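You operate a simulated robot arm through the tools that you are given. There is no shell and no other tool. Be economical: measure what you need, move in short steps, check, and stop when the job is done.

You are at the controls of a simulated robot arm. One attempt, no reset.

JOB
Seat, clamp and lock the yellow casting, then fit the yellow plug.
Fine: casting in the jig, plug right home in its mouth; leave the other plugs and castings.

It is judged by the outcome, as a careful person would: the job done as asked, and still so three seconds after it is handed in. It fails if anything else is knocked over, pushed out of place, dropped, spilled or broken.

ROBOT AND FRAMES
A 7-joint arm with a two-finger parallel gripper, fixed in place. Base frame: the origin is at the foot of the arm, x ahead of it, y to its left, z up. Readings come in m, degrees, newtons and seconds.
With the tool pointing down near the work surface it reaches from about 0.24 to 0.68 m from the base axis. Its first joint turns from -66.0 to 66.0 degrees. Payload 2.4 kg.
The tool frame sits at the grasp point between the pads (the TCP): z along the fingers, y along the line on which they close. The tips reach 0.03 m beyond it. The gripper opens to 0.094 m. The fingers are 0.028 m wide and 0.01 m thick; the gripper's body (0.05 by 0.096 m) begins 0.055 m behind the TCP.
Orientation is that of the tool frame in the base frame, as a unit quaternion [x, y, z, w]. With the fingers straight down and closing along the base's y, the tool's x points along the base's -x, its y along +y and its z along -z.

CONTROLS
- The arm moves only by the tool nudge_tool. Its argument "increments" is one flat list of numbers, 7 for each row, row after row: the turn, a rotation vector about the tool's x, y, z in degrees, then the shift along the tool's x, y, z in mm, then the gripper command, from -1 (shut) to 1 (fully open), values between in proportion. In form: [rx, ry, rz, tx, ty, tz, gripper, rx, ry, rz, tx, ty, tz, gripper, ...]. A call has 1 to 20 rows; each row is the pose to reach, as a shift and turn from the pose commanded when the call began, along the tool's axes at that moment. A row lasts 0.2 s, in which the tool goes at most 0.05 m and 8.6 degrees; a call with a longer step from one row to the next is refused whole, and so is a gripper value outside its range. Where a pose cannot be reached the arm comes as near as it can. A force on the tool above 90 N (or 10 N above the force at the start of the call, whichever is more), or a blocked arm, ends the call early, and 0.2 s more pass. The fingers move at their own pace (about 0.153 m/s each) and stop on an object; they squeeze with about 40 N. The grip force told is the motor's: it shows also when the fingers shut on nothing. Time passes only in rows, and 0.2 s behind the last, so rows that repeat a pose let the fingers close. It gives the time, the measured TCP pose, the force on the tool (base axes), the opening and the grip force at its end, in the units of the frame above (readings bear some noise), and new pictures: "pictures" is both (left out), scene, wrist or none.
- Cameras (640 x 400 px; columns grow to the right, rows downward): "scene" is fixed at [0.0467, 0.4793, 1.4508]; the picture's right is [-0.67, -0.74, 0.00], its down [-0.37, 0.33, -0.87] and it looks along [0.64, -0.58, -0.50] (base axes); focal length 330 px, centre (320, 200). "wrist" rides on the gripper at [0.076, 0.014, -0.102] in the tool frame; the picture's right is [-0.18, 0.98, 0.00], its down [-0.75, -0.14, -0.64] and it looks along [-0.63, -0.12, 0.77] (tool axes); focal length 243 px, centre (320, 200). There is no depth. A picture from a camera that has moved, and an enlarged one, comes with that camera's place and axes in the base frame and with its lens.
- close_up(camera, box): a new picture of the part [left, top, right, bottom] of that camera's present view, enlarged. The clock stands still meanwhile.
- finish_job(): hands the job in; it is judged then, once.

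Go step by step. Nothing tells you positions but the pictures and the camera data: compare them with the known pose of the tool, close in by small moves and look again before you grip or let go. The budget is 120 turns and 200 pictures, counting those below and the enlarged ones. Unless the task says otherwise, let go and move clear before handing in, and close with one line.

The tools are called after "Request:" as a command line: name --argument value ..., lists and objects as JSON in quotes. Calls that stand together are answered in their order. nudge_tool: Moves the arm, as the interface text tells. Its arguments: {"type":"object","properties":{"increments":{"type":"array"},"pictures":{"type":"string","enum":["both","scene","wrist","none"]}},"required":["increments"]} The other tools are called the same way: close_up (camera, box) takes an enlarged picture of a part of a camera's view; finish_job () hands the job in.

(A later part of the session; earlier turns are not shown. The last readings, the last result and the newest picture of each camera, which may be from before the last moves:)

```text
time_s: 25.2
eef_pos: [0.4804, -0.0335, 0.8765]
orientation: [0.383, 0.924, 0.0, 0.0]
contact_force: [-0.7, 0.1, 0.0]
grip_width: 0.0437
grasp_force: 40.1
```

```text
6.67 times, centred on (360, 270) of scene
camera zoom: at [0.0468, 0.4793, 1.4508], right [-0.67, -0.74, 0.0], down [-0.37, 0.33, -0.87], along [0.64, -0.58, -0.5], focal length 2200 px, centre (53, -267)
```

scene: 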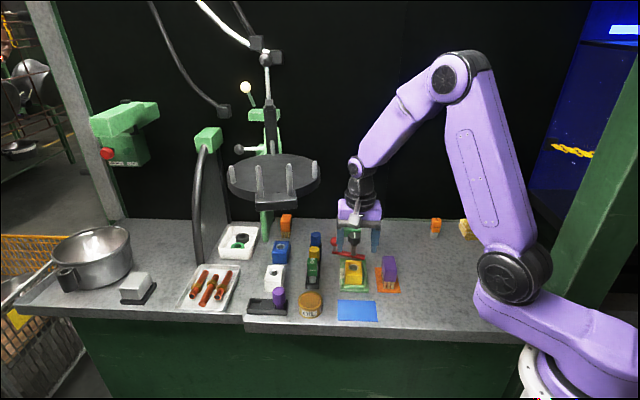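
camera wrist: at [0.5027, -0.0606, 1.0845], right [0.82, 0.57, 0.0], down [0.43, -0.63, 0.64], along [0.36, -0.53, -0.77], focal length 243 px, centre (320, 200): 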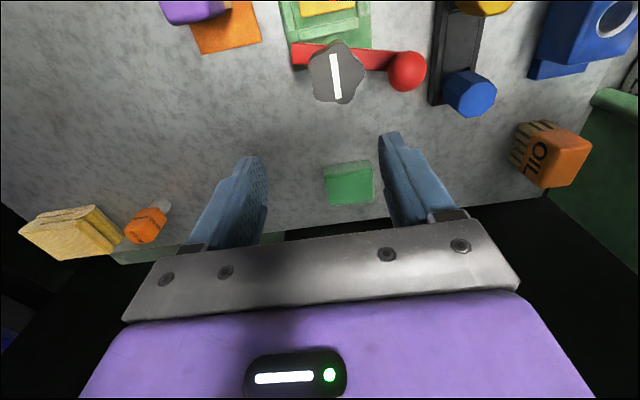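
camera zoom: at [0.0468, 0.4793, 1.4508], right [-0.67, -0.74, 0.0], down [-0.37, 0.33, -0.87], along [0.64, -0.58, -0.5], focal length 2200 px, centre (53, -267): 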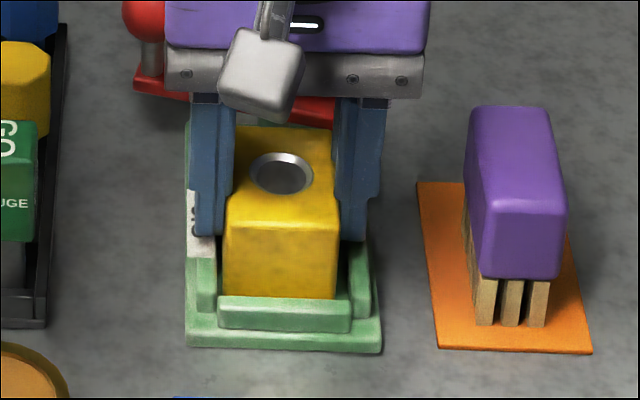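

Good. A 1.5 mm shift right for lateral centring, lower to the floor, release and back off.

Request:
nudge_tool --increments '[0, 0, 0, 0, -1.5, 0, -1, 0, 0, 0, 0, -1.5, 1.5, -1, 0, 0, 0, 0, -1.5, 1.5, -1, 0, 0, 0, 0, -1.5, 1.5, 0.5, 0, 0, 0, 0, -1.5, 1.5, 0.5, 0, 0, 0, 0, -1.5, -40, 0.5, 0, 0, 0, 0, -1.5, -80, 0.5, 0, 0, 0, -30, -1.5, -105, 0.5, 0, 0, 0, -60, -1.5, -105, 0.5, 0, 0, 0, -60, -1.5, -105, 0.5]' --pictures "scene"

Request:
close_up --camera "wrist" --box '[260, 0, 420, 140]'

Request:
close_up --camera "scene" --box '[330, 230, 400, 300]'

```text
time_s: 27.4
eef_pos: [0.5213, -0.0772, 0.9838]
orientation: [0.383, 0.924, 0.001, -0.001]
contact_force: [-0.4, -0.3, -0.5]
grip_width: 0.0705
grasp_force: 0.1
```

scene: 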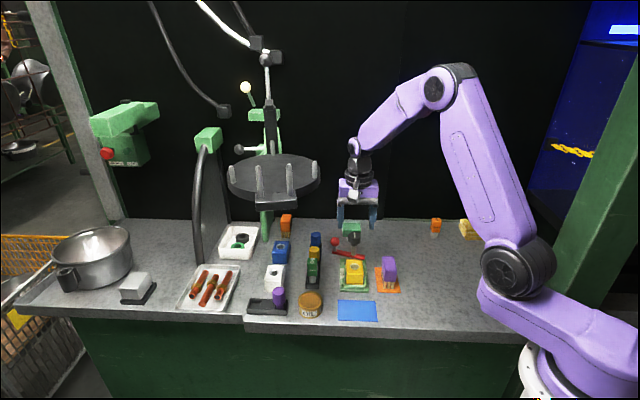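

```text
2.86 times, centred on (340, 70) of wrist
camera zoom: at [0.4779, -0.0123, 1.0851], right [0.82, 0.57, 0.0], down [0.43, -0.63, 0.64], along [0.36, -0.53, -0.77], focal length 693 px, centre (263, 571)
```

zoom: 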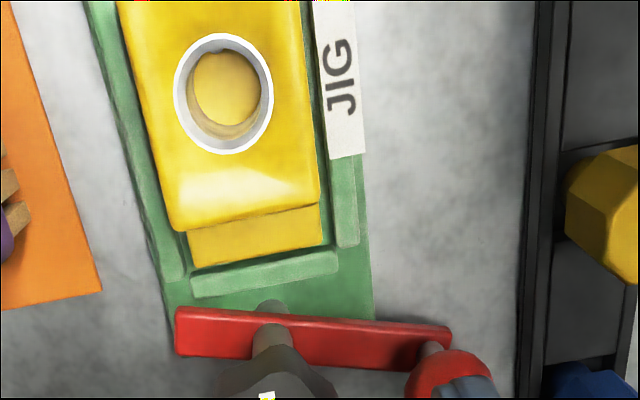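

```text
5.71 times, centred on (365, 265) of scene
camera zoom: at [0.0467, 0.4793, 1.4508], right [-0.67, -0.74, 0.0], down [-0.37, 0.33, -0.87], along [0.64, -0.58, -0.5], focal length 1886 px, centre (63, -171)
```

zoom: 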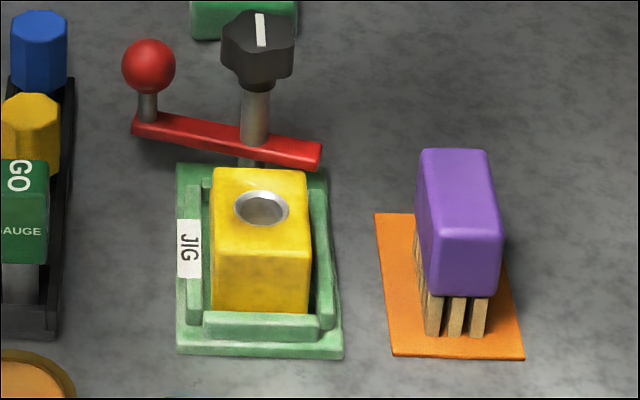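

The casting is now centred and flat in the recess. Next is the clamp: I'll go over the red ball handle to swing the bar so its nose comes over the step.

Request:
nudge_tool --increments '[0, 0, 0, -20, 25, 0, 0.5, 0, 0, 0, -40, 50, 10, 0.5, 0, 0, 0, -46, 56.5, 24, 0.3, 0, 0, 0, -46, 56.5, 24, 0.3]' --pictures "scene"

Request:
close_up --camera "wrist" --box '[220, 80, 420, 240]'

Request:
close_up --camera "scene" --box '[300, 210, 380, 290]'

```text
time_s: 28.4
eef_pos: [0.5937, -0.0697, 0.9592]
orientation: [0.382, 0.924, -0.001, 0.0]
contact_force: [-0.7, 0.5, 0.7]
grip_width: 0.0612
grasp_force: 0.1
```

scene: 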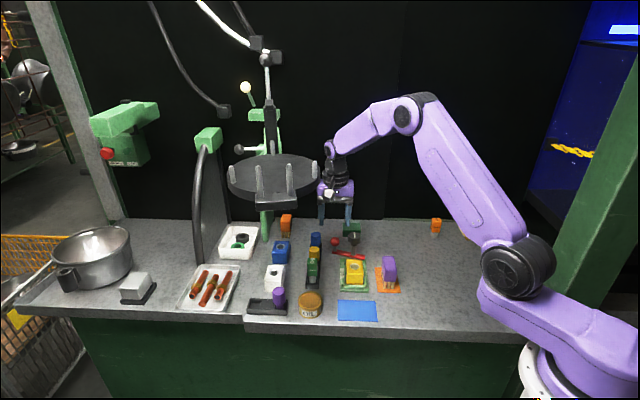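

```text
2.50 times, centred on (320, 160) of wrist
camera zoom: at [0.5505, -0.0051, 1.0609], right [0.83, 0.56, 0.0], down [0.43, -0.63, 0.64], along [0.36, -0.53, -0.77], focal length 606 px, centre (320, 300)
```

zoom: 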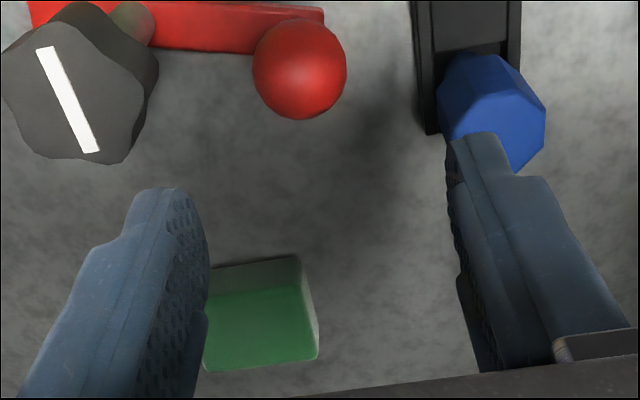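

```text
5.00 times, centred on (340, 250) of scene
camera zoom: at [0.0467, 0.4793, 1.4508], right [-0.67, -0.74, 0.0], down [-0.37, 0.33, -0.87], along [0.64, -0.58, -0.5], focal length 1650 px, centre (220, -50)
```

zoom: 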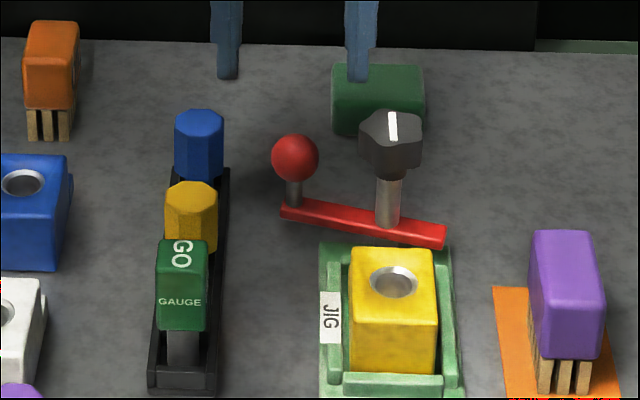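

Triangulated again: ball centre (0.582, -0.062, 0.873), post/knob at (0.533, -0.089). To keep the fingers clear of the knob and the blue plug, I'll turn so they close across the bar (about -74°).

Request:
nudge_tool --increments '[0, 0, -8.3, 2, 0, 0, 0.1, 0, 0, -16.6, 4, -0.5, 0, 0.1, 0, 0, -24.9, 6, -1, 0, 0.1, 0, 0, -33.2, 8, -1.5, 0, 0.1, 0, 0, -41.5, 10, -2, 0, 0.1, 0, 0, -49.8, 12, -2.5, 0, 0.1, 0, 0, -58.1, 14, -2.5, 0, 0.1, 0, 0, -66.4, 14, -2.5, 0, 0.1, 0, 0, -74, 14, -2.5, 10, 0.1, 0, 0, -74, 14, -2.5, 20, 0.1, 0, 0, -74, 14, -2.5, 20, 0.1]' --pictures "wrist"

Request:
close_up --camera "scene" --box '[300, 210, 380, 290]'

```text
time_s: 30.8
eef_pos: [0.5826, -0.0598, 0.9361]
orientation: [-0.251, 0.968, 0.0, 0.0]
contact_force: [0.0, -0.4, -0.8]
grip_width: 0.0519
grasp_force: 0.1
camera wrist: at [0.5089, -0.0844, 1.0391], right [-0.32, 0.95, 0.0], down [0.73, 0.24, 0.64], along [0.61, 0.2, -0.77], focal length 243 px, centre (320, 200)
```

wrist: 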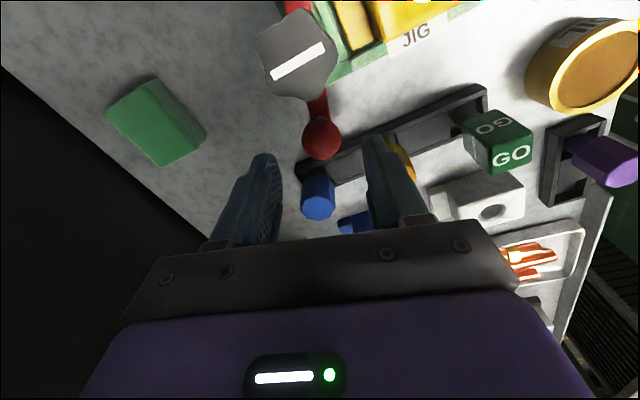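

```text
5.00 times, centred on (340, 250) of scene
camera zoom: at [0.0467, 0.4793, 1.4508], right [-0.67, -0.74, 0.0], down [-0.37, 0.33, -0.87], along [0.64, -0.58, -0.5], focal length 1650 px, centre (220, -50)
```

zoom: 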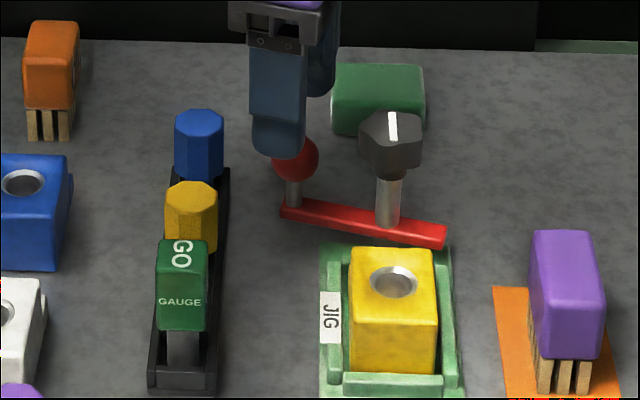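

The wrist view confirms the ball is directly below the TCP. Descend and grip it.

Request:
nudge_tool --increments '[0, 0, 0, 0, 0, 25, 0.1, 0, 0, 0, 0, 0, 50, 0.1, 0, 0, 0, 0, 0, 53, 0.1, 0, 0, 0, 0, 0, 53, -1, 0, 0, 0, 0, 0, 53, -1, 0, 0, 0, 0, 0, 53, -1]' --pictures "wrist"

Request:
close_up --camera "scene" --box '[300, 210, 380, 290]'

```text
time_s: 32.2
eef_pos: [0.5831, -0.0608, 0.8844]
orientation: [-0.251, 0.968, 0.0, 0.0]
contact_force: [1.7, 0.7, -2.0]
grip_width: 0.0269
grasp_force: 44.7
camera wrist: at [0.5091, -0.0854, 0.9871], right [-0.32, 0.95, 0.0], down [0.73, 0.24, 0.64], along [0.61, 0.2, -0.77], focal length 243 px, centre (320, 200)
```

wrist: 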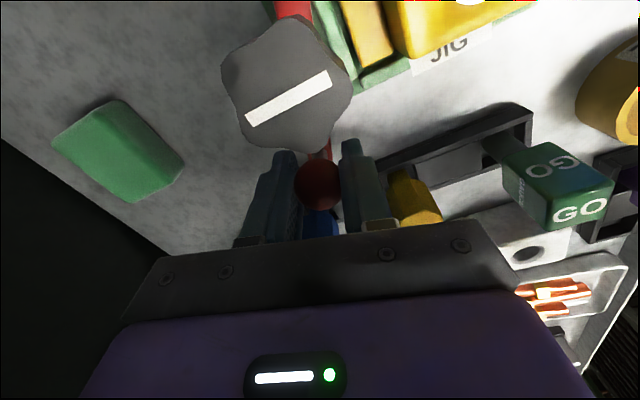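

```text
5.00 times, centred on (340, 250) of scene
camera zoom: at [0.0468, 0.4793, 1.4508], right [-0.67, -0.74, 0.0], down [-0.37, 0.33, -0.87], along [0.64, -0.58, -0.5], focal length 1650 px, centre (220, -50)
```

zoom: 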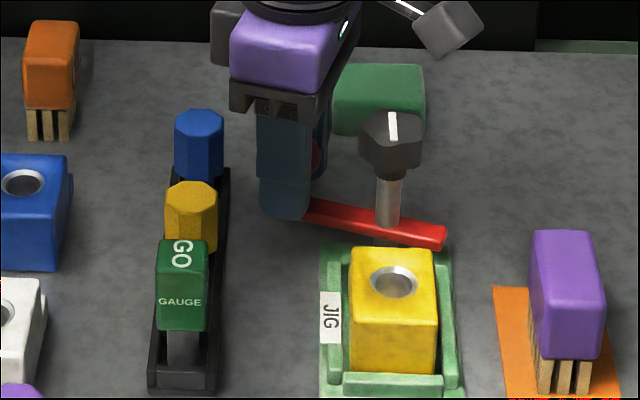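

Ball gripped (27 mm). Swinging the bar clockwise about the post, first 24° as a test.

Request:
nudge_tool --increments '[0, 0, 8, 0.56, -7.97, 0, -1, 0, 0, 16, 2.22, -15.8, 0, -1, 0, 0, 24, 4.95, -23.3, 0, -1, 0, 0, 24, 4.95, -23.3, 0, -1]' --pictures "none"

Request:
close_up --camera "scene" --box '[300, 210, 380, 290]'

Request:
close_up --camera "wrist" --box '[240, 0, 480, 200]'

```text
time_s: 33.2
eef_pos: [0.5896, -0.0842, 0.8848]
orientation: [-0.043, 0.999, 0.0, -0.002]
contact_force: [-5.7, 3.2, -5.7]
grip_width: 0.0271
grasp_force: 45.2
```

```text
5.00 times, centred on (340, 250) of scene
camera zoom: at [0.0467, 0.4794, 1.4508], right [-0.67, -0.74, 0.0], down [-0.37, 0.33, -0.87], along [0.64, -0.58, -0.5], focal length 1650 px, centre (220, -50)
```

zoom: 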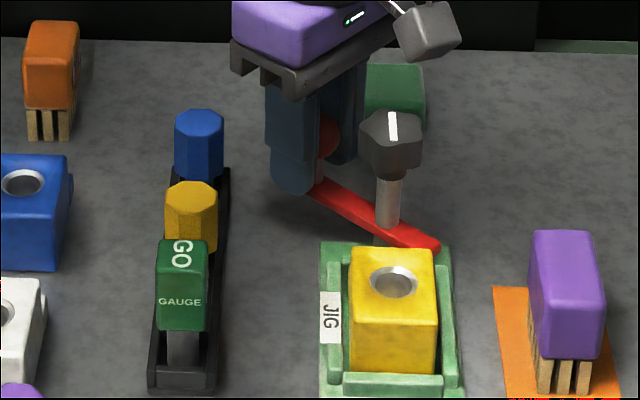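

```text
2.00 times, centred on (360, 100) of wrist
camera zoom: at [0.5123, -0.0761, 0.9874], right [0.1, 0.99, 0.0], down [0.77, -0.08, 0.64], along [0.64, -0.06, -0.77], focal length 485 px, centre (240, 400)
```

zoom: 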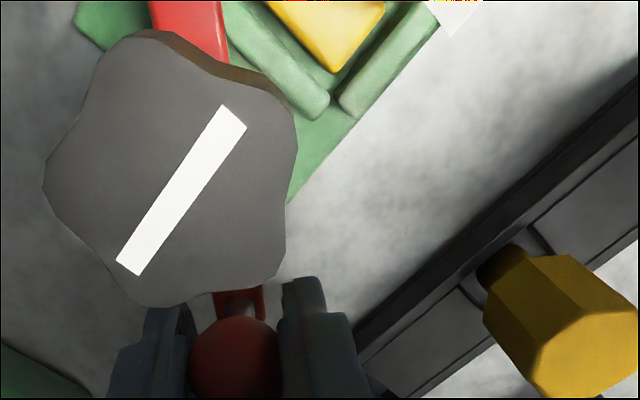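

The bar swings freely. Another 24°.

Request:
nudge_tool --increments '[0, 0, 8, 0.56, -7.97, 0, -1, 0, 0, 16, 2.22, -15.8, 0, -1, 0, 0, 24, 4.95, -23.3, 0, -1, 0, 0, 24, 4.95, -23.3, 0, -1]' --pictures "none"

Request:
close_up --camera "scene" --box '[300, 210, 380, 290]'

Request:
close_up --camera "wrist" --box '[220, 0, 420, 200]'

```text
time_s: 34.2
eef_pos: [0.5853, -0.108, 0.8852]
orientation: [0.166, 0.986, 0.001, -0.002]
contact_force: [-7.5, 6.4, -11.3]
grip_width: 0.0269
grasp_force: 45.2
```

```text
5.00 times, centred on (340, 250) of scene
camera zoom: at [0.0468, 0.4794, 1.4508], right [-0.67, -0.74, 0.0], down [-0.37, 0.33, -0.87], along [0.64, -0.58, -0.5], focal length 1650 px, centre (220, -50)
```

zoom: 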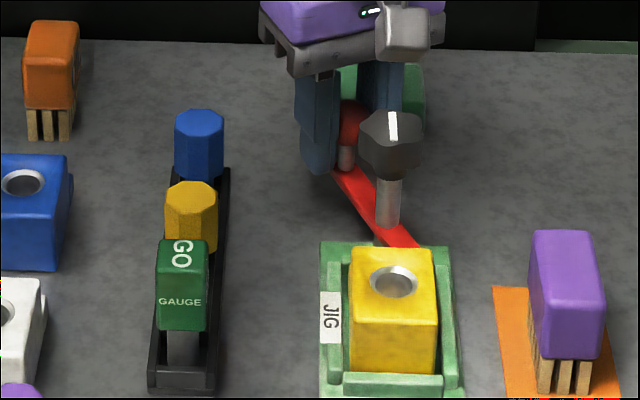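

```text
2.00 times, centred on (320, 100) of wrist
camera zoom: at [0.5186, -0.0686, 0.9874], right [0.5, 0.87, 0.0], down [0.67, -0.38, 0.64], along [0.56, -0.32, -0.77], focal length 485 px, centre (320, 400)
```

zoom: 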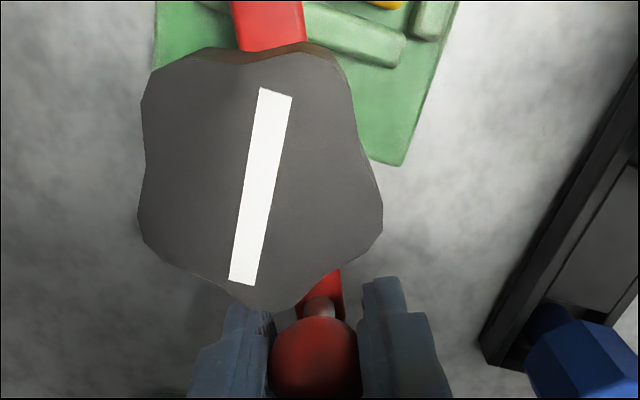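

Still moving smoothly; the nose is over the rear wall and approaching the step. Another 16°.

Request:
nudge_tool --increments '[0, 0, 8, 0.56, -7.97, 0.5, -1, 0, 0, 16, 2.22, -15.8, 1, -1, 0, 0, 16, 2.22, -15.8, 1, -1]' --pictures "none"

Request:
close_up --camera "scene" --box '[300, 210, 380, 290]'

Request:
close_up --camera "wrist" --box '[220, 0, 420, 200]'

```text
time_s: 35.0
eef_pos: [0.5778, -0.1219, 0.8841]
orientation: [0.301, 0.954, 0.0, -0.001]
contact_force: [-16.1, 8.7, 1.1]
grip_width: 0.0272
grasp_force: 45.0
```

```text
5.00 times, centred on (340, 250) of scene
camera zoom: at [0.0463, 0.4795, 1.4507], right [-0.67, -0.74, 0.0], down [-0.37, 0.33, -0.87], along [0.64, -0.58, -0.5], focal length 1650 px, centre (220, -50)
```

zoom: 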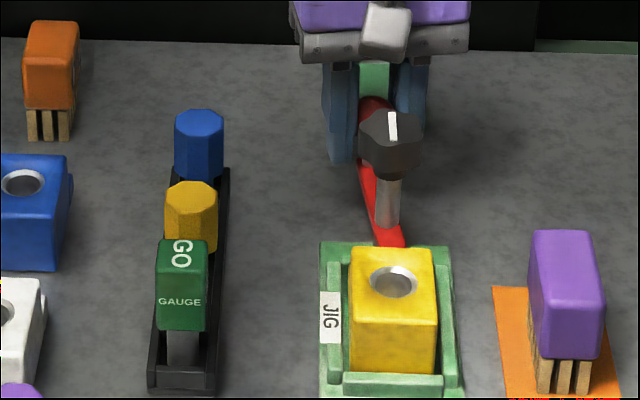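

```text
2.00 times, centred on (320, 100) of wrist
camera zoom: at [0.5241, -0.0654, 0.9873], right [0.72, 0.7, 0.0], down [0.54, -0.55, 0.64], along [0.45, -0.46, -0.77], focal length 485 px, centre (320, 400)
```

zoom: 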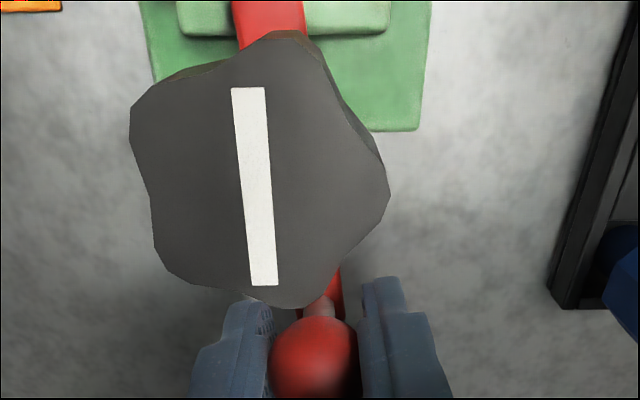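

The remaining force is radial (my arc is a little wide), not a blockage. The last 9–10° with a 1.5 mm inward correction.

Request:
nudge_tool --increments '[0, 0, 5, 1.5, -4.9, 0, -1, 0, 0, 9.5, 2.5, -9.2, 0, -1, 0, 0, 9.5, 2.5, -9.2, 0, -1]' --pictures "none"

Request:
close_up --camera "scene" --box '[300, 210, 380, 290]'

Request:
close_up --camera "wrist" --box '[220, 0, 420, 200]'

```text
time_s: 35.8
eef_pos: [0.5725, -0.1278, 0.8849]
orientation: [0.38, 0.925, -0.001, 0.003]
contact_force: [2.4, 4.3, -2.1]
grip_width: 0.0271
grasp_force: 45.4
```

```text
5.00 times, centred on (340, 250) of scene
camera zoom: at [0.0468, 0.4794, 1.4508], right [-0.67, -0.74, 0.0], down [-0.37, 0.33, -0.87], along [0.64, -0.58, -0.5], focal length 1650 px, centre (220, -50)
```

zoom: 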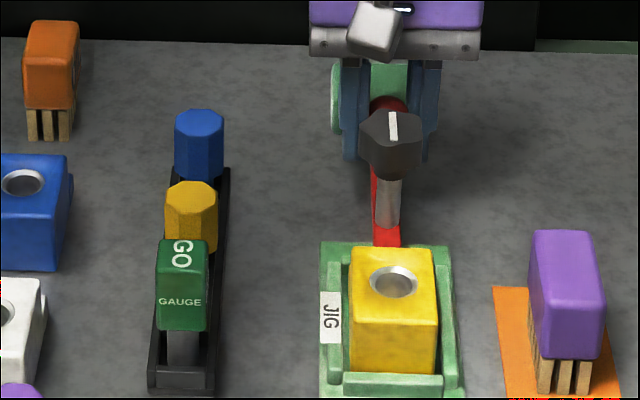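

```text
2.00 times, centred on (320, 100) of wrist
camera zoom: at [0.5279, -0.0634, 0.9868], right [0.82, 0.57, 0.0], down [0.44, -0.63, 0.65], along [0.37, -0.53, -0.76], focal length 485 px, centre (320, 400)
```

zoom: 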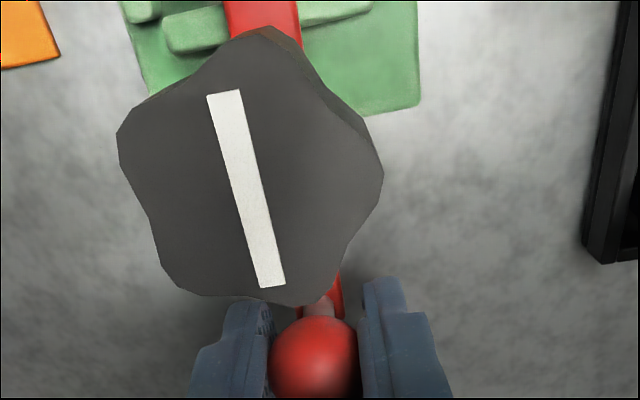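

The bar now lines up with the jig axis, nose over the step. Release the ball, rise and look down on it.

Request:
nudge_tool --increments '[0, 0, 0, 0, 0, 0, 0, 0, 0, 0, 0, 0, 0, 0, 0, 0, 0, 0, 0, -30, 0, 0, 0, 0, 0, 0, -70, 0, 0, 0, 0, 0, 0, -100, 0, 0, 0, 0, 20, 0, -110, 0.3, 0, 0, 0, 20, 0, -110, 0.3]' --pictures "wrist"

Request:
close_up --camera "scene" --box '[310, 210, 390, 290]'

Request:
close_up --camera "wrist" --box '[240, 0, 400, 120]'

```text
time_s: 37.4
eef_pos: [0.5583, -0.1131, 0.9937]
orientation: [0.379, 0.925, 0.0, 0.0]
contact_force: [0.5, 0.3, 0.3]
grip_width: 0.0611
grasp_force: 0.0
camera wrist: at [0.514, -0.0486, 1.0959], right [0.82, 0.57, 0.0], down [0.44, -0.63, 0.64], along [0.37, -0.53, -0.77], focal length 243 px, centre (320, 200)
```

wrist: 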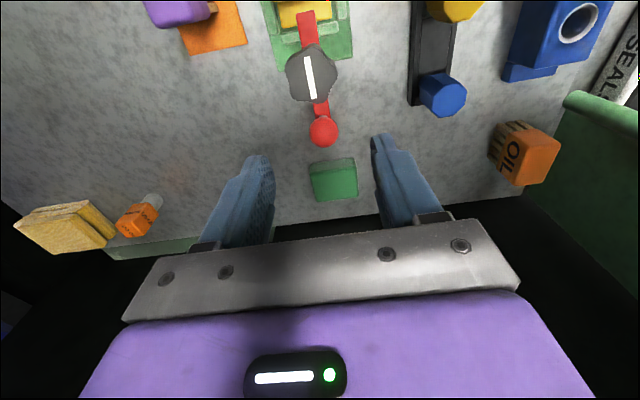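

```text
5.00 times, centred on (350, 250) of scene
camera zoom: at [0.0467, 0.4793, 1.4508], right [-0.67, -0.74, 0.0], down [-0.37, 0.33, -0.87], along [0.64, -0.58, -0.5], focal length 1650 px, centre (170, -50)
```

zoom: 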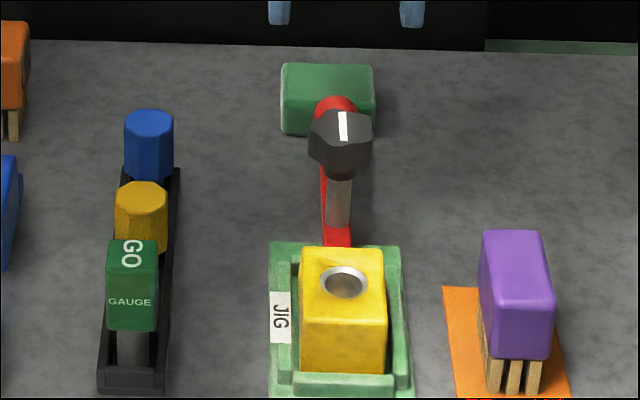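

```text
3.33 times, centred on (320, 60) of wrist
camera zoom: at [0.514, -0.0486, 1.0959], right [0.82, 0.57, 0.0], down [0.44, -0.63, 0.64], along [0.37, -0.53, -0.77], focal length 809 px, centre (320, 667)
```

zoom: 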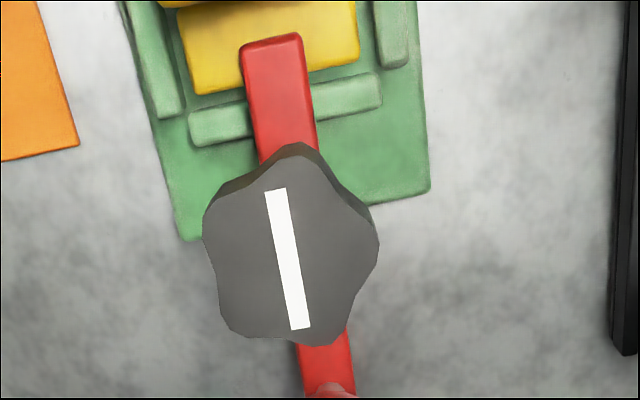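

The nose sits squarely over the step. Next is the lock: I'll go over the black knob at (0.533, -0.0875), top about 0.909, with the fingers closing across it.

Request:
nudge_tool --increments '[0, 0, 0, 18, 0, 0, 0.3, 0, 0, 0, 36, 0, 15, 0.3, 0, 0, 0, 36, 0, 45, 0.3, 0, 0, 0, 36, 0, 45, 0.3]' --pictures "none"

Request:
close_up --camera "wrist" --box '[220, 80, 420, 240]'

Request:
close_up --camera "scene" --box '[310, 210, 390, 290]'

```text
time_s: 38.4
eef_pos: [0.5333, -0.0872, 0.9465]
orientation: [0.378, 0.926, 0.0, 0.0]
contact_force: [0.4, -0.4, 0.6]
grip_width: 0.0613
grasp_force: 0.2
```

```text
2.50 times, centred on (320, 160) of wrist
camera zoom: at [0.4882, -0.0231, 1.0487], right [0.82, 0.57, 0.0], down [0.44, -0.63, 0.64], along [0.37, -0.53, -0.77], focal length 606 px, centre (320, 300)
```

zoom: 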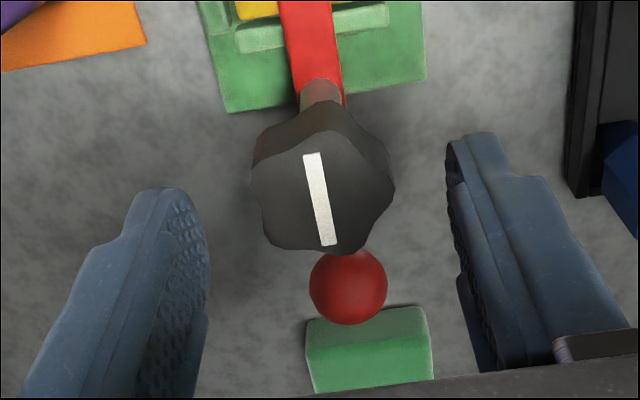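

```text
5.00 times, centred on (350, 250) of scene
camera zoom: at [0.0467, 0.4793, 1.4508], right [-0.67, -0.74, 0.0], down [-0.37, 0.33, -0.87], along [0.64, -0.58, -0.5], focal length 1650 px, centre (170, -50)
```

zoom: 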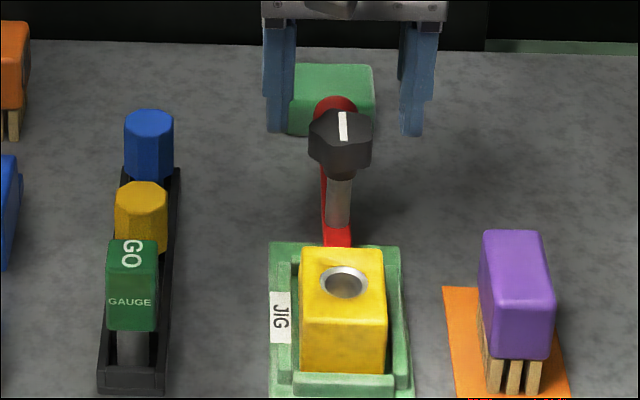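

Centred. Descend, close on the knob and check.

Request:
nudge_tool --increments '[0, 0, 0, -1, 0, 25, 0.3, 0, 0, 0, -1, 0, 45, 0.3, 0, 0, 0, -1, 0, 46, 0.3, 0, 0, 0, -1, 0, 46, -1, 0, 0, 0, -1, 0, 46, -1, 0, 0, 0, -1, 0, 46, -1]' --pictures "none"

Request:
close_up --camera "wrist" --box '[220, 80, 420, 240]'

Request:
close_up --camera "scene" --box '[310, 210, 390, 290]'

```text
time_s: 39.8
eef_pos: [0.5326, -0.0872, 0.9017]
orientation: [0.377, 0.926, 0.001, 0.001]
contact_force: [9.5, 7.7, -10.6]
grip_width: 0.034
grasp_force: 45.2
```

```text
2.50 times, centred on (320, 160) of wrist
camera zoom: at [0.4882, -0.0234, 1.0034], right [0.82, 0.57, 0.0], down [0.44, -0.63, 0.64], along [0.37, -0.53, -0.77], focal length 606 px, centre (320, 300)
```

zoom: 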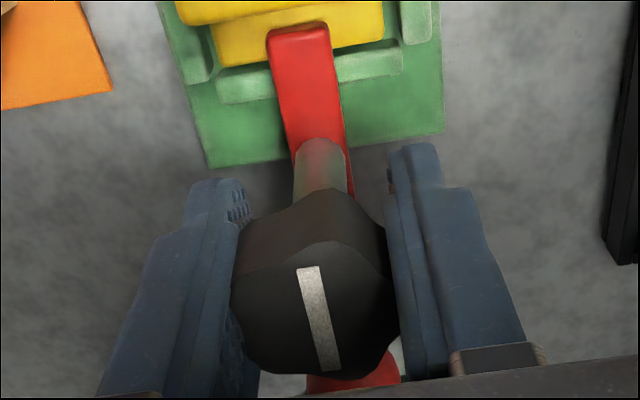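

```text
5.00 times, centred on (350, 250) of scene
camera zoom: at [0.0472, 0.4795, 1.4507], right [-0.67, -0.74, 0.0], down [-0.37, 0.33, -0.87], along [0.64, -0.58, -0.5], focal length 1650 px, centre (170, -50)
```

zoom: 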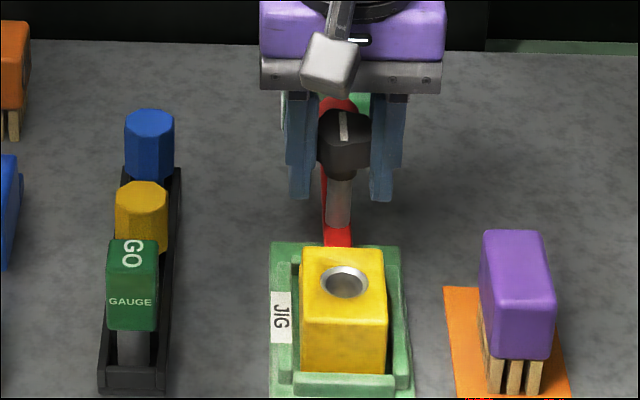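

Knob gripped. Try turning clockwise 24° and watch the mark.

Request:
nudge_tool --increments '[0, 0, 8, 0, 1, 0, -1, 0, 0, 16, 0, 1, 0, -1, 0, 0, 24, 0, 1, 0, -1, 0, 0, 24, 0, 1, 0, -1]' --pictures "none"

Request:
close_up --camera "scene" --box '[310, 210, 390, 290]'

Request:
close_up --camera "wrist" --box '[220, 80, 420, 240]'

```text
time_s: 40.8
eef_pos: [0.5335, -0.0878, 0.902]
orientation: [0.564, 0.826, 0.0, -0.002]
contact_force: [14.3, 6.5, -31.7]
grip_width: 0.0337
grasp_force: 45.3
```

```text
5.00 times, centred on (350, 250) of scene
camera zoom: at [0.0477, 0.4794, 1.4507], right [-0.67, -0.74, 0.0], down [-0.37, 0.33, -0.87], along [0.64, -0.58, -0.5], focal length 1650 px, centre (170, -50)
```

zoom: 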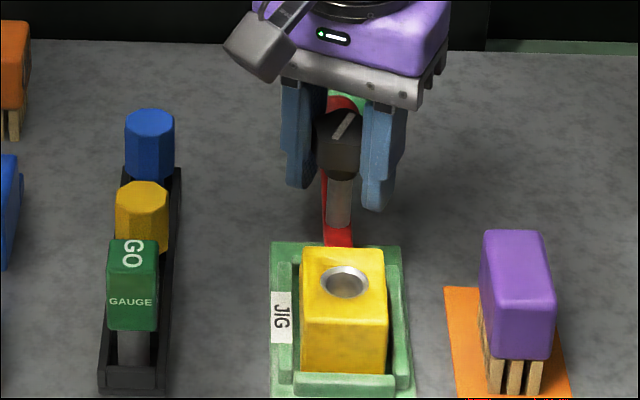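

```text
2.50 times, centred on (320, 160) of wrist
camera zoom: at [0.5186, -0.0107, 1.0036], right [0.98, 0.19, 0.0], down [0.15, -0.75, 0.64], along [0.12, -0.63, -0.77], focal length 606 px, centre (320, 300)
```

zoom: 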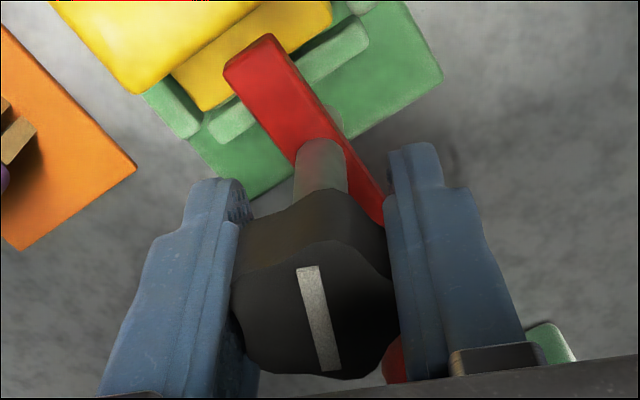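

The knob turns with the tool and pulls it downward, like a screw. Continue clockwise, following down slightly.

Request:
nudge_tool --increments '[0, 0, 8, 0, 0, 1, -1, 0, 0, 16, 0, 0, 2, -1, 0, 0, 24, 0, 0, 3, -1, 0, 0, 24, 0, 0, 3, -1]' --pictures "none"

Request:
close_up --camera "wrist" --box '[220, 80, 420, 240]'

```text
time_s: 41.8
eef_pos: [0.533, -0.0876, 0.9009]
orientation: [0.722, 0.692, 0.001, 0.0]
contact_force: [-6.3, 18.0, 23.3]
grip_width: 0.034
grasp_force: 44.5
```

```text
2.50 times, centred on (320, 160) of wrist
camera zoom: at [0.5507, -0.0114, 1.0035], right [0.97, -0.23, 0.0], down [-0.17, -0.75, 0.64], along [-0.15, -0.63, -0.77], focal length 606 px, centre (320, 300)
```

zoom: 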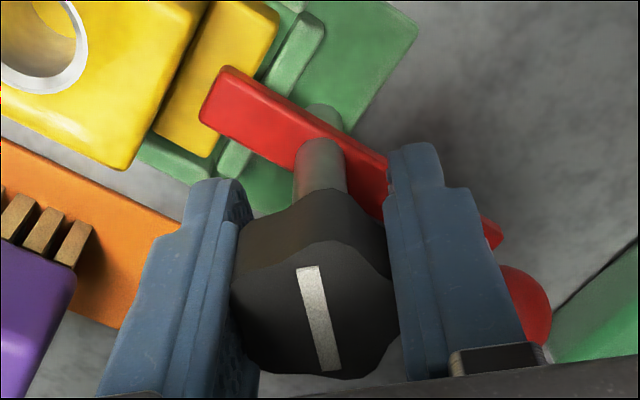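

Turned about 47° so far with no stop. Continue to about 90°, easing the downward push.

Request:
nudge_tool --increments '[0, 0, 8, 0, 0, -1, -1, 0, 0, 16, 0, 0, -1.5, -1, 0, 0, 24, 0, 0, -1.5, -1, 0, 0, 32, 0, 0, -1.5, -1, 0, 0, 40, 0, 0, -1.5, -1, 0, 0, 43, 0, 0, -1.5, -1, 0, 0, 43, 0, 0, -1.5, -1]' --pictures "none"

Request:
close_up --camera "wrist" --box '[220, 80, 420, 240]'

Request:
close_up --camera "scene" --box '[310, 210, 390, 290]'

```text
time_s: 43.4
eef_pos: [0.5345, -0.0884, 0.9007]
orientation: [0.926, 0.378, 0.0, 0.0]
contact_force: [-2.7, 18.1, 1.7]
grip_width: 0.0336
grasp_force: 44.6
```

```text
2.50 times, centred on (320, 160) of wrist
camera zoom: at [0.5976, -0.0438, 1.0034], right [0.56, -0.83, 0.0], down [-0.64, -0.43, 0.64], along [-0.53, -0.36, -0.77], focal length 606 px, centre (320, 300)
```

zoom: 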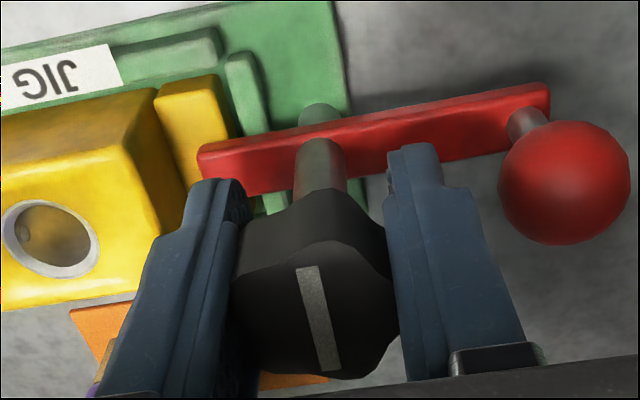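

```text
5.00 times, centred on (350, 250) of scene
camera zoom: at [0.0466, 0.4798, 1.4506], right [-0.67, -0.74, 0.0], down [-0.37, 0.33, -0.87], along [0.64, -0.58, -0.5], focal length 1650 px, centre (170, -50)
```

zoom: 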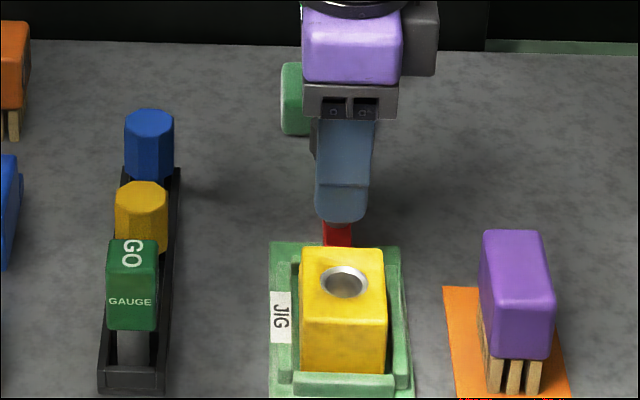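

The mark is now across the bar (90° turned). I'll probe 12° further to see whether there's a stop.

Request:
nudge_tool --increments '[0, 0, 6, 0, 0, 0, -1, 0, 0, 12, 0, 0, 0, -1, 0, 0, 12, 0, 0, 0, -1]' --pictures "none"

Request:
close_up --camera "wrist" --box '[220, 80, 420, 240]'

```text
time_s: 44.2
eef_pos: [0.5327, -0.0877, 0.9019]
orientation: [0.96, 0.281, 0.0, 0.001]
contact_force: [0.0, 16.1, -0.9]
grip_width: 0.0342
grasp_force: 45.2
```

```text
2.50 times, centred on (320, 160) of wrist
camera zoom: at [0.6047, -0.0581, 1.0034], right [0.37, -0.93, 0.0], down [-0.71, -0.29, 0.64], along [-0.6, -0.24, -0.77], focal length 606 px, centre (320, 300)
```

zoom: 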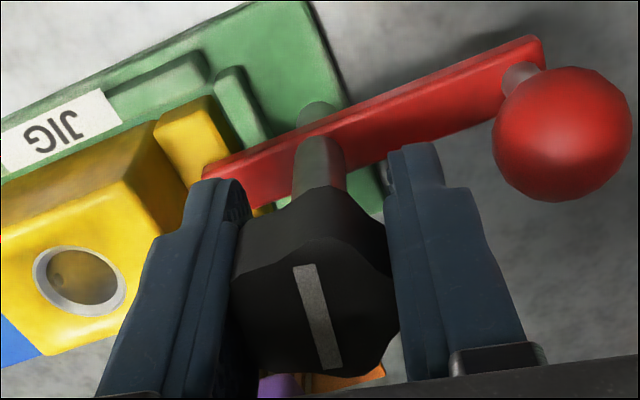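

The knob mostly followed. Probing another 16°.

Request:
nudge_tool --increments '[0, 0, 8, 0, 0, 0, -1, 0, 0, 16, 0, 0, 0, -1, 0, 0, 16, 0, 0, 0, -1]' --pictures "none"

Request:
close_up --camera "wrist" --box '[220, 80, 420, 240]'

```text
time_s: 45.0
eef_pos: [0.5307, -0.0873, 0.9007]
orientation: [0.99, 0.144, -0.003, -0.001]
contact_force: [-16.7, 15.5, 2.1]
grip_width: 0.0354
grasp_force: 45.1
```

```text
2.50 times, centred on (320, 160) of wrist
camera zoom: at [0.6089, -0.0799, 1.0028], right [0.1, -0.99, 0.0], down [-0.76, -0.08, 0.65], along [-0.64, -0.06, -0.76], focal length 606 px, centre (320, 300)
```

zoom: 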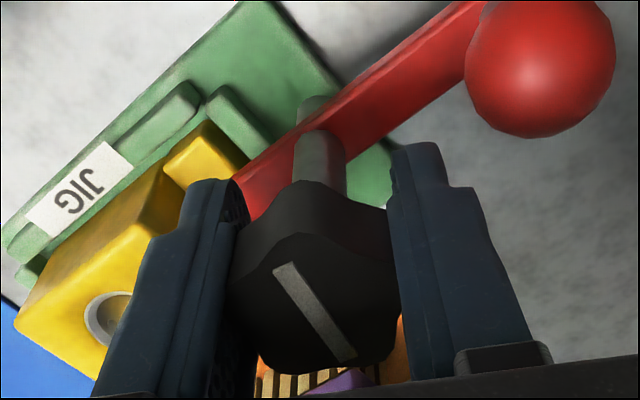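

The knob has reached its stop: the fingers began slipping round it at about 100°. Open just enough, rise, and inspect.

Request:
nudge_tool --increments '[0, 0, -3, 0, 0, 0, -1, 0, 0, -3, 0, 0, 0, 0, 0, 0, -3, 0, 0, 0, 0, 0, 0, -3, 0, 0, -30, 0, 0, 0, -3, 0, 0, -70, 0, 0, 0, -3, 0, 0, -100, 0, 0, 0, -3, 0, 0, -100, 0]' --pictures "wrist"

Request:
close_up --camera "scene" --box '[300, 210, 380, 290]'

Request:
close_up --camera "wrist" --box '[200, 40, 420, 220]'

```text
time_s: 46.6
eef_pos: [0.5324, -0.0891, 1.0041]
orientation: [0.986, 0.169, 0.0, 0.0]
contact_force: [-0.4, -1.2, 0.1]
grip_width: 0.0466
grasp_force: 0.0
camera wrist: at [0.6095, -0.0764, 1.1062], right [0.15, -0.99, 0.0], down [-0.76, -0.12, 0.64], along [-0.63, -0.1, -0.77], focal length 243 px, centre (320, 200)
```

wrist: 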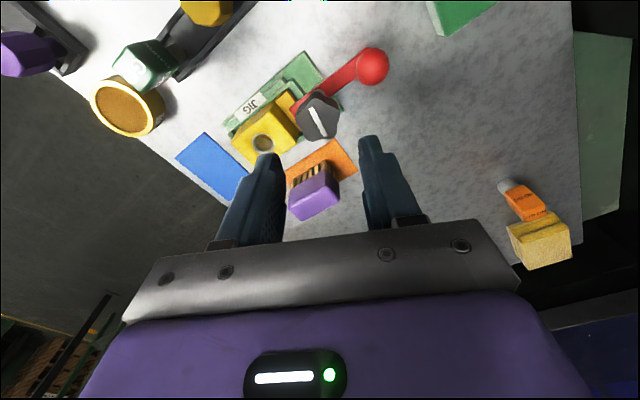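

```text
5.00 times, centred on (340, 250) of scene
camera zoom: at [0.0467, 0.4793, 1.4508], right [-0.67, -0.74, 0.0], down [-0.37, 0.33, -0.87], along [0.64, -0.58, -0.5], focal length 1650 px, centre (220, -50)
```

zoom: 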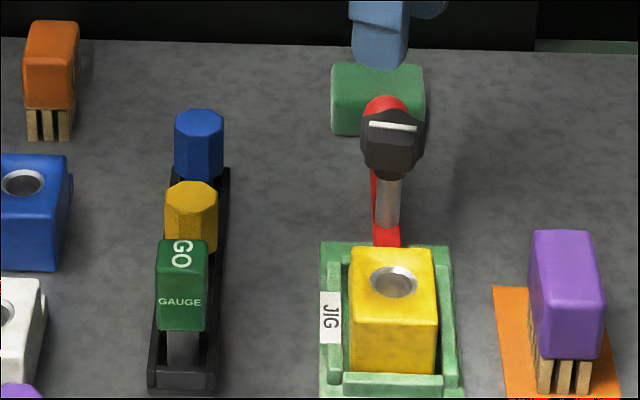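

```text
2.22 times, centred on (310, 130) of wrist
camera zoom: at [0.6095, -0.0764, 1.1062], right [0.15, -0.99, 0.0], down [-0.76, -0.12, 0.64], along [-0.63, -0.1, -0.77], focal length 539 px, centre (342, 356)
```

zoom: 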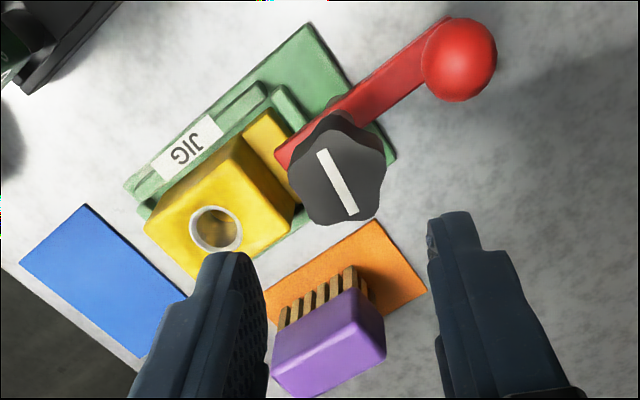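

The knob's mark is across the bar at its stop, the bar is in place and the casting undisturbed. Next is the yellow plug: turn back and view the plug rack.

Request:
nudge_tool --increments '[0, 0, -8.25, 5, -6, 0, 0, 0, 0, -16.5, 11, -13, 0, 0, 0, 0, -24.75, 16, -19, 0, 0, 0, 0, -33, 22, -25, 0, 0, 0, 0, -41.25, 27, -32, 0, 0, 0, 0, -49.5, 33, -38, 0, 0, 0, 0, -57.75, 38, -44, 0, 0, 0, 0, -66, 44, -51, 0, 0, 0, 0, -74.25, 49, -57, 0, 0, 0, 0, -82.5, 55, -63, 0, 0, 0, 0, -90.75, 60, -70, 0, 0, 0, 0, -99, 66, -76, 0, 0, 0, 0, -107.25, 71, -82, 0, 0, 0, 0, -115.5, 76.6, -88.7, 0, 0, 0, 0, -115.5, 76.6, -88.7, 0, 0]'

Request:
close_up --camera "wrist" --box '[220, 60, 420, 220]'

Request:
close_up --camera "scene" --box '[270, 220, 350, 300]'

```text
time_s: 49.8
eef_pos: [0.5756, 0.0168, 1.001]
orientation: [0.383, 0.924, 0.0, 0.0]
contact_force: [0.1, -0.5, 0.0]
grip_width: 0.0469
grasp_force: 0.0
camera wrist: at [0.532, 0.0825, 1.1035], right [0.83, 0.56, 0.0], down [0.43, -0.63, 0.64], along [0.36, -0.53, -0.77], focal length 243 px, centre (320, 200)
```

scene: 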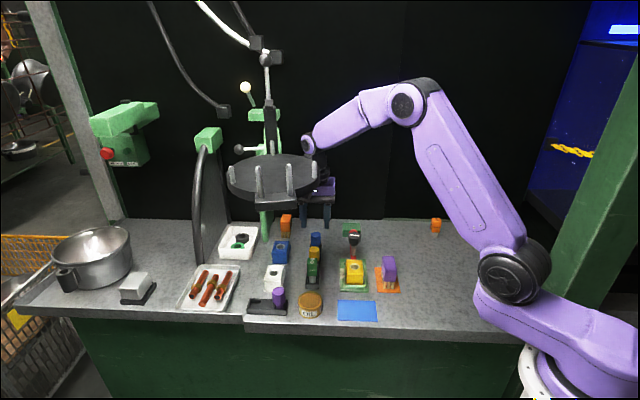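
wrist: 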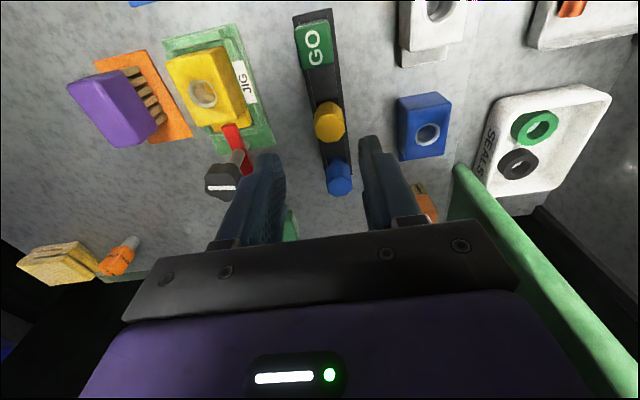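

```text
2.50 times, centred on (320, 140) of wrist
camera zoom: at [0.532, 0.0825, 1.1035], right [0.83, 0.56, 0.0], down [0.43, -0.63, 0.64], along [0.36, -0.53, -0.77], focal length 606 px, centre (320, 350)
```

zoom: 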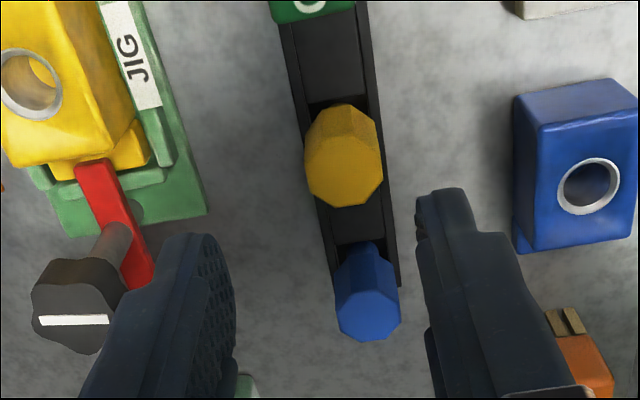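

```text
5.00 times, centred on (310, 260) of scene
camera zoom: at [0.0466, 0.4788, 1.451], right [-0.67, -0.74, 0.0], down [-0.37, 0.33, -0.87], along [0.64, -0.58, -0.5], focal length 1650 px, centre (370, -100)
```

zoom: 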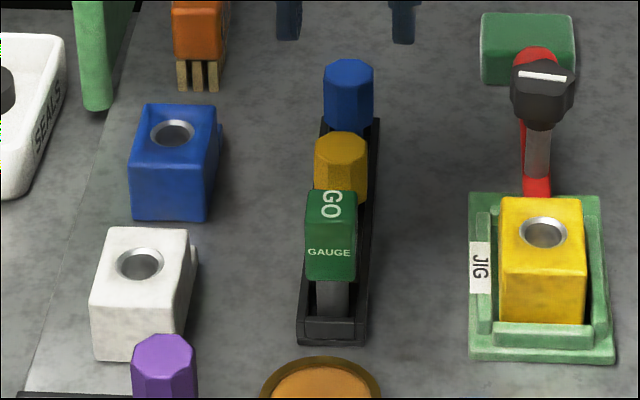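

The yellow plug's head is at about (0.594, 0.008), top about 0.874, diameter about 30 mm, with clear space on both sides. Move above it and check.

Request:
nudge_tool --increments '[0, 0, 0, -10, 3, 20, 0.25, 0, 0, 0, -19, 7, 50, 0.25, 0, 0, 0, -19, 7, 75, 0.25, 0, 0, 0, -19, 7, 75, 0.25]' --pictures "none"

Request:
close_up --camera "wrist" --box '[220, 80, 420, 240]'

Request:
close_up --camera "scene" --box '[270, 220, 350, 300]'

```text
time_s: 50.8
eef_pos: [0.5949, 0.0114, 0.9251]
orientation: [0.383, 0.924, -0.001, 0.0]
contact_force: [0.5, 0.1, 1.0]
grip_width: 0.0585
grasp_force: 0.0
```

```text
2.50 times, centred on (320, 160) of wrist
camera zoom: at [0.5506, 0.076, 1.0272], right [0.83, 0.56, 0.0], down [0.43, -0.63, 0.64], along [0.36, -0.53, -0.77], focal length 606 px, centre (320, 300)
```

zoom: 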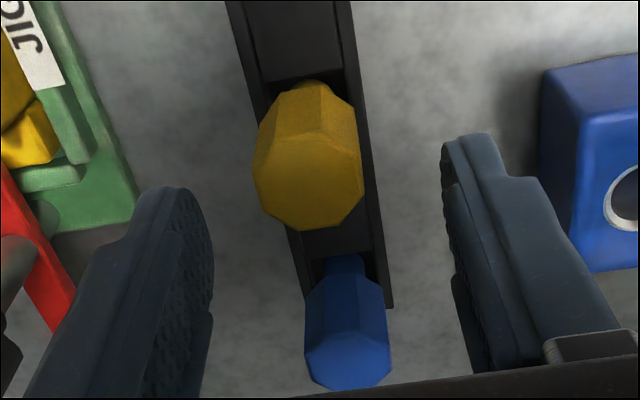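

```text
5.00 times, centred on (310, 260) of scene
camera zoom: at [0.0467, 0.4793, 1.4508], right [-0.67, -0.74, 0.0], down [-0.37, 0.33, -0.87], along [0.64, -0.58, -0.5], focal length 1650 px, centre (370, -100)
```

zoom: 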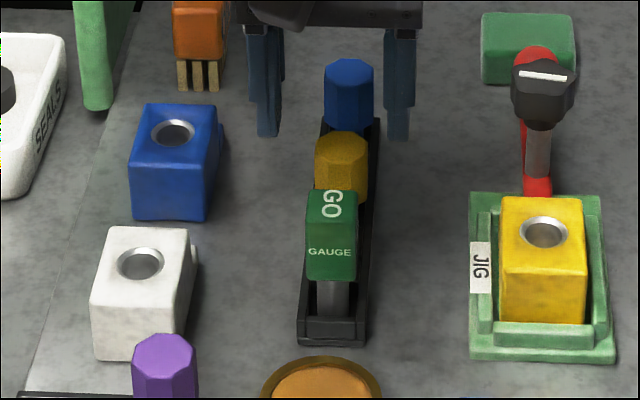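

Both cameras now agree on the plug at (0.598, 0.0025), head top 0.871. Correct by 8 mm back and 4 mm right, then lower partway.

Request:
nudge_tool --increments '[0, 0, 0, -8.3, -4.3, 0, 0.25, 0, 0, 0, -8.3, -4.3, 20, 0.25, 0, 0, 0, -8.3, -4.3, 36, 0.25, 0, 0, 0, -8.3, -4.3, 36, 0.25]' --pictures "none"

Request:
close_up --camera "wrist" --box '[220, 80, 420, 240]'

Request:
close_up --camera "scene" --box '[280, 220, 350, 290]'

```text
time_s: 51.8
eef_pos: [0.596, 0.0035, 0.8909]
orientation: [0.382, 0.924, -0.001, 0.0]
contact_force: [0.3, 0.0, -0.3]
grip_width: 0.0586
grasp_force: 0.2
```

```text
2.50 times, centred on (320, 160) of wrist
camera zoom: at [0.5529, 0.0683, 0.9925], right [0.83, 0.56, 0.0], down [0.43, -0.63, 0.64], along [0.36, -0.53, -0.77], focal length 606 px, centre (320, 300)
```

zoom: 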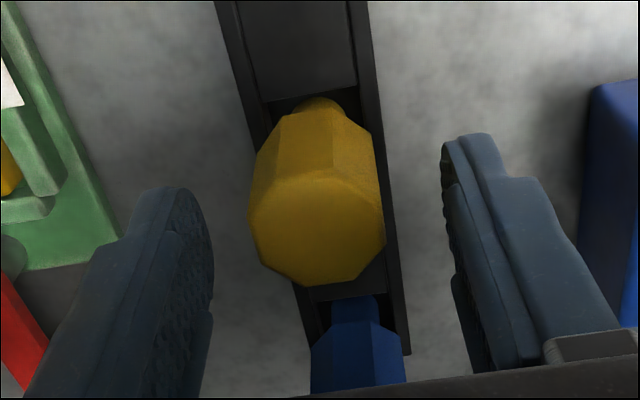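

```text
5.71 times, centred on (315, 255) of scene
camera zoom: at [0.0467, 0.4793, 1.4508], right [-0.67, -0.74, 0.0], down [-0.37, 0.33, -0.87], along [0.64, -0.58, -0.5], focal length 1886 px, centre (349, -114)
```

zoom: 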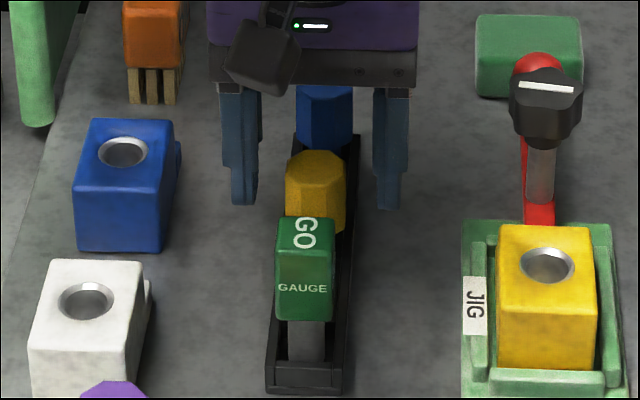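

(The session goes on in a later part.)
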